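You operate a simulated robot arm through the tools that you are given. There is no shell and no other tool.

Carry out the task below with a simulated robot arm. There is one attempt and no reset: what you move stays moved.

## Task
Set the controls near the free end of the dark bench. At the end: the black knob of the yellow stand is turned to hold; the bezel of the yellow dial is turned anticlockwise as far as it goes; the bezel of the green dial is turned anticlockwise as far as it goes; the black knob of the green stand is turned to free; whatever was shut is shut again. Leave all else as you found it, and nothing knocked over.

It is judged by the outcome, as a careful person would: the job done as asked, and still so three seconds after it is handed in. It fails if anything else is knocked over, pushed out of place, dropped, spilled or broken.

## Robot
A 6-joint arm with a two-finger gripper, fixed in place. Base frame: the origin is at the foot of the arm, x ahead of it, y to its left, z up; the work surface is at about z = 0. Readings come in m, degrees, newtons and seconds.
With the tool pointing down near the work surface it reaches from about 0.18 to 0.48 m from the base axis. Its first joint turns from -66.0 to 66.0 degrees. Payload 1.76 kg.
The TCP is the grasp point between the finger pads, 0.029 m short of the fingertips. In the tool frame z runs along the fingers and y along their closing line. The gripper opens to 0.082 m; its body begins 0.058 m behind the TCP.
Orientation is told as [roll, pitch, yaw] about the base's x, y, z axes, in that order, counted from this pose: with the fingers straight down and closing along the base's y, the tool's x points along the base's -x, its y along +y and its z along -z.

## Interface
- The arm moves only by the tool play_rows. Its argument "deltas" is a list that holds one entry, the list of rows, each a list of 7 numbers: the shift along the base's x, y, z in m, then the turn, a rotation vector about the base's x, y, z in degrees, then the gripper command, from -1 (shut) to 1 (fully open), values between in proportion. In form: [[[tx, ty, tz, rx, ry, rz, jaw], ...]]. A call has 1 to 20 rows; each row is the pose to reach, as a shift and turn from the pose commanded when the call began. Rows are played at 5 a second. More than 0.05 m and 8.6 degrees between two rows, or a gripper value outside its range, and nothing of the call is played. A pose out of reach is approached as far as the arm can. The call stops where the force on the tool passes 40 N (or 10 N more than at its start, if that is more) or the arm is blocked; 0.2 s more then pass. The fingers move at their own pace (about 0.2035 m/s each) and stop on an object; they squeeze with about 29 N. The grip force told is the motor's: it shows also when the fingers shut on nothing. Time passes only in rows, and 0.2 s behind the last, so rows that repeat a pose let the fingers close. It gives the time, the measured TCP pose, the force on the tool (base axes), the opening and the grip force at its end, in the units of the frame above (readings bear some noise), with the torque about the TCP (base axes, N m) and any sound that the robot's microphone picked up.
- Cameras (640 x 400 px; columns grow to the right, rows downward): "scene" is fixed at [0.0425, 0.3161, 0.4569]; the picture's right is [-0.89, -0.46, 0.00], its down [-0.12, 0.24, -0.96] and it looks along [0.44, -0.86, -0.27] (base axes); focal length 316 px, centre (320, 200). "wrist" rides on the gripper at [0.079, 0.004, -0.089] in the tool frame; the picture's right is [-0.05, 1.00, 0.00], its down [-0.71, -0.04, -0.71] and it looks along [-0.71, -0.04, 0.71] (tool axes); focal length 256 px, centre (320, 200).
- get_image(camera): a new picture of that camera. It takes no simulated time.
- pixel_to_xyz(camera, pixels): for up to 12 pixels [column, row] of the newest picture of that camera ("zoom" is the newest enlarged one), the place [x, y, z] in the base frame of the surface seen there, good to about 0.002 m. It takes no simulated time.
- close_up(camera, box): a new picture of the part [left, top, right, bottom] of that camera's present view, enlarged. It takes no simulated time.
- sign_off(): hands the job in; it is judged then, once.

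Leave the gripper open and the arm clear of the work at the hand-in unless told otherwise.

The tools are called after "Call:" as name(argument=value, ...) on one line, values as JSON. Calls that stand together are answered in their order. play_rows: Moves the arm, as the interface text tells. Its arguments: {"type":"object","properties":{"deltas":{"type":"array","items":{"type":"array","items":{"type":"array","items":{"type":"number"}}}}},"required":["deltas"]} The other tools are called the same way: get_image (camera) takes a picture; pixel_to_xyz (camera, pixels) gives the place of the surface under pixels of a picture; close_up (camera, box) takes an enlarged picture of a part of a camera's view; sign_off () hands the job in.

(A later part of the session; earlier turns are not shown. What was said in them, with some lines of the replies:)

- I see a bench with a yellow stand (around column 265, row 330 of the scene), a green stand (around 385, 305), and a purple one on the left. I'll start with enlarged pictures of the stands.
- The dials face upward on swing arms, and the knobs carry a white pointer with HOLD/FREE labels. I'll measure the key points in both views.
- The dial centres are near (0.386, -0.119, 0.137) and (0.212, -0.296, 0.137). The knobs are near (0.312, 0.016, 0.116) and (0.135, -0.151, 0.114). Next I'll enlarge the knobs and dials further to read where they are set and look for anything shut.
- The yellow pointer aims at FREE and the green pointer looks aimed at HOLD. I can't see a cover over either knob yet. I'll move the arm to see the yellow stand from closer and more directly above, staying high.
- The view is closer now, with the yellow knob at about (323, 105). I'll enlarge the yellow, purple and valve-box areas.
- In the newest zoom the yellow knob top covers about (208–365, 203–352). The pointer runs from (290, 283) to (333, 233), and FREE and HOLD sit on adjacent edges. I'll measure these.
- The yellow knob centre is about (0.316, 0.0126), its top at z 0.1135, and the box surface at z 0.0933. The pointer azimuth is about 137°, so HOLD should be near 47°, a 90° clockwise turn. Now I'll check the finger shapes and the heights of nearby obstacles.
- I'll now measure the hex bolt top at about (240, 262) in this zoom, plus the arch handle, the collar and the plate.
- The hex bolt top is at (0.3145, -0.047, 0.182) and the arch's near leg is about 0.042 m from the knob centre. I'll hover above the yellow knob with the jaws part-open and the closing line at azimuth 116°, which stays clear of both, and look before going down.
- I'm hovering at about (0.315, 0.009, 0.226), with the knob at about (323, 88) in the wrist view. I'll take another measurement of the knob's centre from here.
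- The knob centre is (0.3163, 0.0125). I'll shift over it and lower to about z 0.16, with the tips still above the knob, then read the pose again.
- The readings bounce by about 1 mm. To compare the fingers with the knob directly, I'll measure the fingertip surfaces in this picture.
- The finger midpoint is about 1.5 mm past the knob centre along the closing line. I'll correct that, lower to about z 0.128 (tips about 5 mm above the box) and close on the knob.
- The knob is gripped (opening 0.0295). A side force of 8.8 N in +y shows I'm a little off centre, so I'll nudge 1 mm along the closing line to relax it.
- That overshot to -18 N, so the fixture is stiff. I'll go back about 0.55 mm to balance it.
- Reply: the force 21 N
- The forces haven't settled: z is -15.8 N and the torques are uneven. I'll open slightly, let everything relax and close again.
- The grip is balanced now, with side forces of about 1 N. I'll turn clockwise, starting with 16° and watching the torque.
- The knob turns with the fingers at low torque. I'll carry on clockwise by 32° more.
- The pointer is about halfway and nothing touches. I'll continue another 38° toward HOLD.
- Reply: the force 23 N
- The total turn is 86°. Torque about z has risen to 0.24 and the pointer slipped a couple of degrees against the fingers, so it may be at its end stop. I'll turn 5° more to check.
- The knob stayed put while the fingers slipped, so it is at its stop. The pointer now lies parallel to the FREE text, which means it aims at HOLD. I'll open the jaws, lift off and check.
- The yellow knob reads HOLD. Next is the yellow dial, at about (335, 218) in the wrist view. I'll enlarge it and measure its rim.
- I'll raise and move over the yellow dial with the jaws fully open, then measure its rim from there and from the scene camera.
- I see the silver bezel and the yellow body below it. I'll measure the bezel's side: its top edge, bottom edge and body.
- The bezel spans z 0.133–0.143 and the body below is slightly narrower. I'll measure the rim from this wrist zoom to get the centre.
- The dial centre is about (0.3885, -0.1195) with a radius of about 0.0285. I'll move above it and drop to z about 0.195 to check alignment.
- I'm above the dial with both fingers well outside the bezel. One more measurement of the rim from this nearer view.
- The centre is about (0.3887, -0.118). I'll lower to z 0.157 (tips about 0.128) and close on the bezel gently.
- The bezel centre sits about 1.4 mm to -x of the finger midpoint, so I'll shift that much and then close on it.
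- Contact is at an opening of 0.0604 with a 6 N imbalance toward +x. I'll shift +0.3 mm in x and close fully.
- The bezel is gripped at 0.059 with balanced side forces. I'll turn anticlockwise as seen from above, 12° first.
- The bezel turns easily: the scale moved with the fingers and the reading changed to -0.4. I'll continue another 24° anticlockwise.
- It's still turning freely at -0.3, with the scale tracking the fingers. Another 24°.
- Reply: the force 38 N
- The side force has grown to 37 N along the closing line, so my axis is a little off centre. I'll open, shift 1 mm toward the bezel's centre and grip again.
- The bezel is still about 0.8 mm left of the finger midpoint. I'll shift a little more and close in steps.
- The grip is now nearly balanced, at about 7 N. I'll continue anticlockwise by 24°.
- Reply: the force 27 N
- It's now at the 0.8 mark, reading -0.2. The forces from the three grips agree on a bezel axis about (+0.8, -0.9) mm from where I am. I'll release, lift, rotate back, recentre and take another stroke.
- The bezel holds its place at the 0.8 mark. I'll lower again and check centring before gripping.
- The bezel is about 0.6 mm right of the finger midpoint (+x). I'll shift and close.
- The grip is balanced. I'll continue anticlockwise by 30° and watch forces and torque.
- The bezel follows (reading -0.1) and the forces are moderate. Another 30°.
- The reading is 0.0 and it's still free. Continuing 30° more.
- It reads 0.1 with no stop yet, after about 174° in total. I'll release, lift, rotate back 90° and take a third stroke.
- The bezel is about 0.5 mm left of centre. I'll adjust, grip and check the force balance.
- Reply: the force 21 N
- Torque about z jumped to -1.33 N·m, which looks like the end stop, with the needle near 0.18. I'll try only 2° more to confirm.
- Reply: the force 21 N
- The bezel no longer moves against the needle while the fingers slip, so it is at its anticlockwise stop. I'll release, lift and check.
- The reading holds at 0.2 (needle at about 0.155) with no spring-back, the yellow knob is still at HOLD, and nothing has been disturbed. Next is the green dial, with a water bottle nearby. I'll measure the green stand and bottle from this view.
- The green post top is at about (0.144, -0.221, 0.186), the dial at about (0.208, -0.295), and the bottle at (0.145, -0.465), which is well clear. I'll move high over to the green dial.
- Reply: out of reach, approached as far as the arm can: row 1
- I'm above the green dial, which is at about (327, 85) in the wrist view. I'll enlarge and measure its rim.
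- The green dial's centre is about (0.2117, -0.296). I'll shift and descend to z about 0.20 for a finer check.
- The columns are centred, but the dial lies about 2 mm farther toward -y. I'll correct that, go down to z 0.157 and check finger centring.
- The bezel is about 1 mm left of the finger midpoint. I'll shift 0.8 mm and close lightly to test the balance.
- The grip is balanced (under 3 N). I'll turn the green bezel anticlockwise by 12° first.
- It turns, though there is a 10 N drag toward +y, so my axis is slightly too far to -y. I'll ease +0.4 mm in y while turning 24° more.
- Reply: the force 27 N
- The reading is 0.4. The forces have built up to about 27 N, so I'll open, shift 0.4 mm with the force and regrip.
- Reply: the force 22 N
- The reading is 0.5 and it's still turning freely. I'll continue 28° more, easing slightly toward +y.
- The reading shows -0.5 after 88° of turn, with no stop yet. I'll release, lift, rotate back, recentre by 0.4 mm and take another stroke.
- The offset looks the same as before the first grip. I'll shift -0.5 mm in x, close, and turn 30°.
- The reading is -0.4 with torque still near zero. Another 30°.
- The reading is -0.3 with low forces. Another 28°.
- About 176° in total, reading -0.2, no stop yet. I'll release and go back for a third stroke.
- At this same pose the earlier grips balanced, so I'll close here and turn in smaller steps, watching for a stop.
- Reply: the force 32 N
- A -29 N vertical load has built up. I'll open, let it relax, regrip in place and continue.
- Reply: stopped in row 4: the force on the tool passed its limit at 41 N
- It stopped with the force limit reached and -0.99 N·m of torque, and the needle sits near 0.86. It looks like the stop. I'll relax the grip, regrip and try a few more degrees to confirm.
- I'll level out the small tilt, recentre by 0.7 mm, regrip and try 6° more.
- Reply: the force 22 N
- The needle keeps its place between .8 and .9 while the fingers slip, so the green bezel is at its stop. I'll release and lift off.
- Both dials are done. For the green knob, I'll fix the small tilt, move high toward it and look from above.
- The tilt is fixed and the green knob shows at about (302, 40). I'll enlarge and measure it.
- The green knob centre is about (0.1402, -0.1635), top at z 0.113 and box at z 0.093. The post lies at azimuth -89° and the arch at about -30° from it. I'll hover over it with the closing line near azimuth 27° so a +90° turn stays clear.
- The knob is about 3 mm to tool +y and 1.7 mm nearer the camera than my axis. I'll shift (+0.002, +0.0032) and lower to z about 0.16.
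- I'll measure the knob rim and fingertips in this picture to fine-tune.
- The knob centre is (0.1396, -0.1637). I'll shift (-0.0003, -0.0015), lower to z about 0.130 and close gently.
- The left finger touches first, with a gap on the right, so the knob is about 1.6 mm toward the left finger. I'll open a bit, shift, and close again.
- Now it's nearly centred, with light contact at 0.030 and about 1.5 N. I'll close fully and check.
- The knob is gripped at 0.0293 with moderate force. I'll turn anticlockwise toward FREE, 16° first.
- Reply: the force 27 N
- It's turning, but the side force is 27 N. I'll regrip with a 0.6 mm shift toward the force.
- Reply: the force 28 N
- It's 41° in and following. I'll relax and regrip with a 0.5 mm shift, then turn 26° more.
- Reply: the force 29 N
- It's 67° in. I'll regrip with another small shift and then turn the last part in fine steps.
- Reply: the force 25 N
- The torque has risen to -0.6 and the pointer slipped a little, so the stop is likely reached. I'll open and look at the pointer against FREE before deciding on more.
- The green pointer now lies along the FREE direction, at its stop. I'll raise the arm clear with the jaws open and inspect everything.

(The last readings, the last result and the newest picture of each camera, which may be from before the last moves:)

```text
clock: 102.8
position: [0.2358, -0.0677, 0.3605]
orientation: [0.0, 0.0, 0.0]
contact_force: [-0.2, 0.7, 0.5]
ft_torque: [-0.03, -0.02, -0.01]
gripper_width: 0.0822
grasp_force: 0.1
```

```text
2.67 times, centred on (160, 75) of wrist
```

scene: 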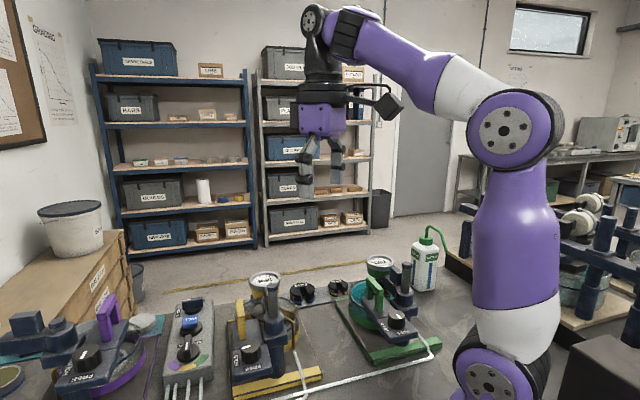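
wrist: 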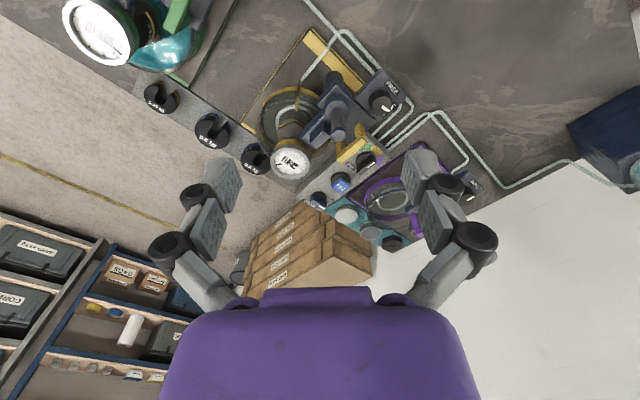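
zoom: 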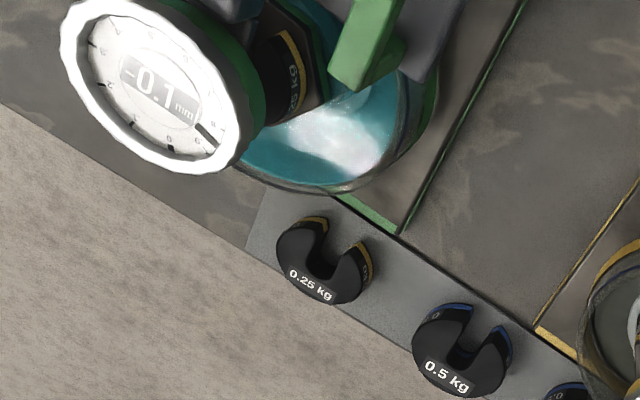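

Everything looks in place: yellow knob at HOLD, green knob at FREE, both bezels at their stops with their 0 marks at matching angles, and nothing shifted. I'll wait a couple of seconds and check once more that it all holds.

Call:
play_rows(deltas=[[[0, 0, 0, 0, 0, 0, 1], [0, 0, 0, 0, 0, 0, 1], [0, 0, 0, 0, 0, 0, 1], [0, 0, 0, 0, 0, 0, 1], [0, 0, 0, 0, 0, 0, 1], [0, 0, 0, 0, 0, 0, 1], [0, 0, 0, 0, 0, 0, 1], [0, 0, 0, 0, 0, 0, 1], [0, 0, 0, 0, 0, 0, 1], [0, 0, 0, 0, 0, 0, 1]]])

Call:
close_up(camera="scene", box=[225, 260, 305, 380])

Call:
close_up(camera="scene", box=[340, 245, 450, 355])

Call:
close_up(camera="scene", box=[0, 250, 220, 400])

```text
clock: 105.0
position: [0.2364, -0.0678, 0.3588]
orientation: [-0.1, -0.1, 0.0]
contact_force: [0.9, 0.1, 0.0]
ft_torque: [0.02, -0.03, 0.01]
gripper_width: 0.0818
grasp_force: 0.1
```

```text
3.33 times, centred on (265, 320) of scene
```

zoom: 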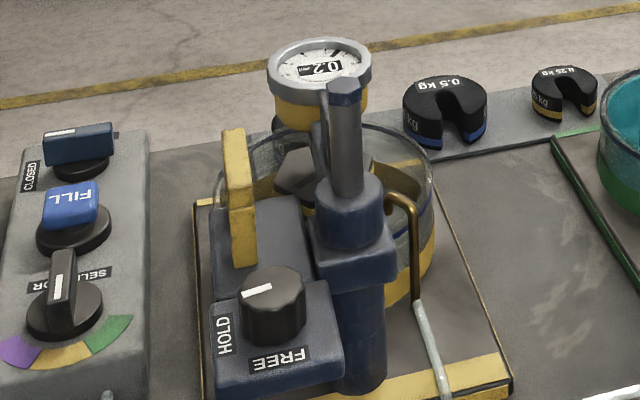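

```text
3.64 times, centred on (395, 300) of scene
```

zoom: 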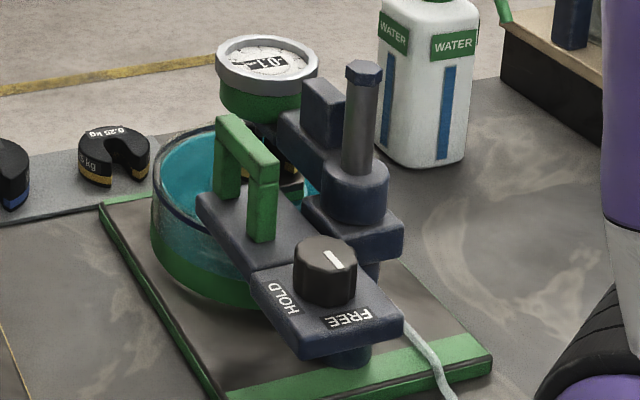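

```text
2.67 times, centred on (110, 325) of scene
```

zoom: 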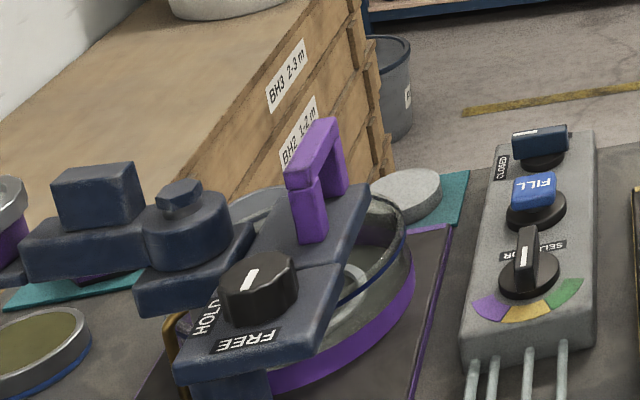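

Two seconds on, nothing has moved:
- **Yellow stand:** the knob is at HOLD, and the bezel is at its anticlockwise stop (reads 0.2).
- **Green stand:** the knob is at FREE, and the bezel is at its anticlockwise stop (reads -0.1).
- **Everything else:** the valves, purple stand, weights and bottle look as they did at the start. I opened nothing, so nothing needed shutting again.

The arm is clear and the gripper is open, so I'm handing in.

Call:
sign_off()

```text
The job is handed in.
```

I've set all four controls and handed the job in; the result of the judging hasn't come back.

| Control | Final setting | How I checked |
|---|---|---|
| Yellow knob | HOLD | Turned clockwise until it stopped; pointer aims at HOLD |
| Yellow bezel | Fully anticlockwise | Turned about 203°, then my fingers slipped on it at the stop; dial reads 0.2 |
| Green bezel | Fully anticlockwise | Turned about 200°, then my fingers slipped on it at the stop on two tries; dial reads -0.1 |
| Green knob | FREE | Turned anticlockwise until it resisted; pointer aims at FREE |

- **Order:** I set the yellow knob to HOLD before turning its bezel, and freed the green knob only after its bezel was done. That way each stand was held while its bezel turned.
- **Force:** turning the green bezel against its stop briefly reached 41 N and halted the arm. The dial and stand showed no movement afterwards.
- **Everything else:** I opened nothing, so nothing needed shutting. In the last pictures the valves, purple stand, weights and water bottle looked as they did at the start. Nothing moved over the last two seconds before hand-in.

The arm is clear of the bench with the gripper open.
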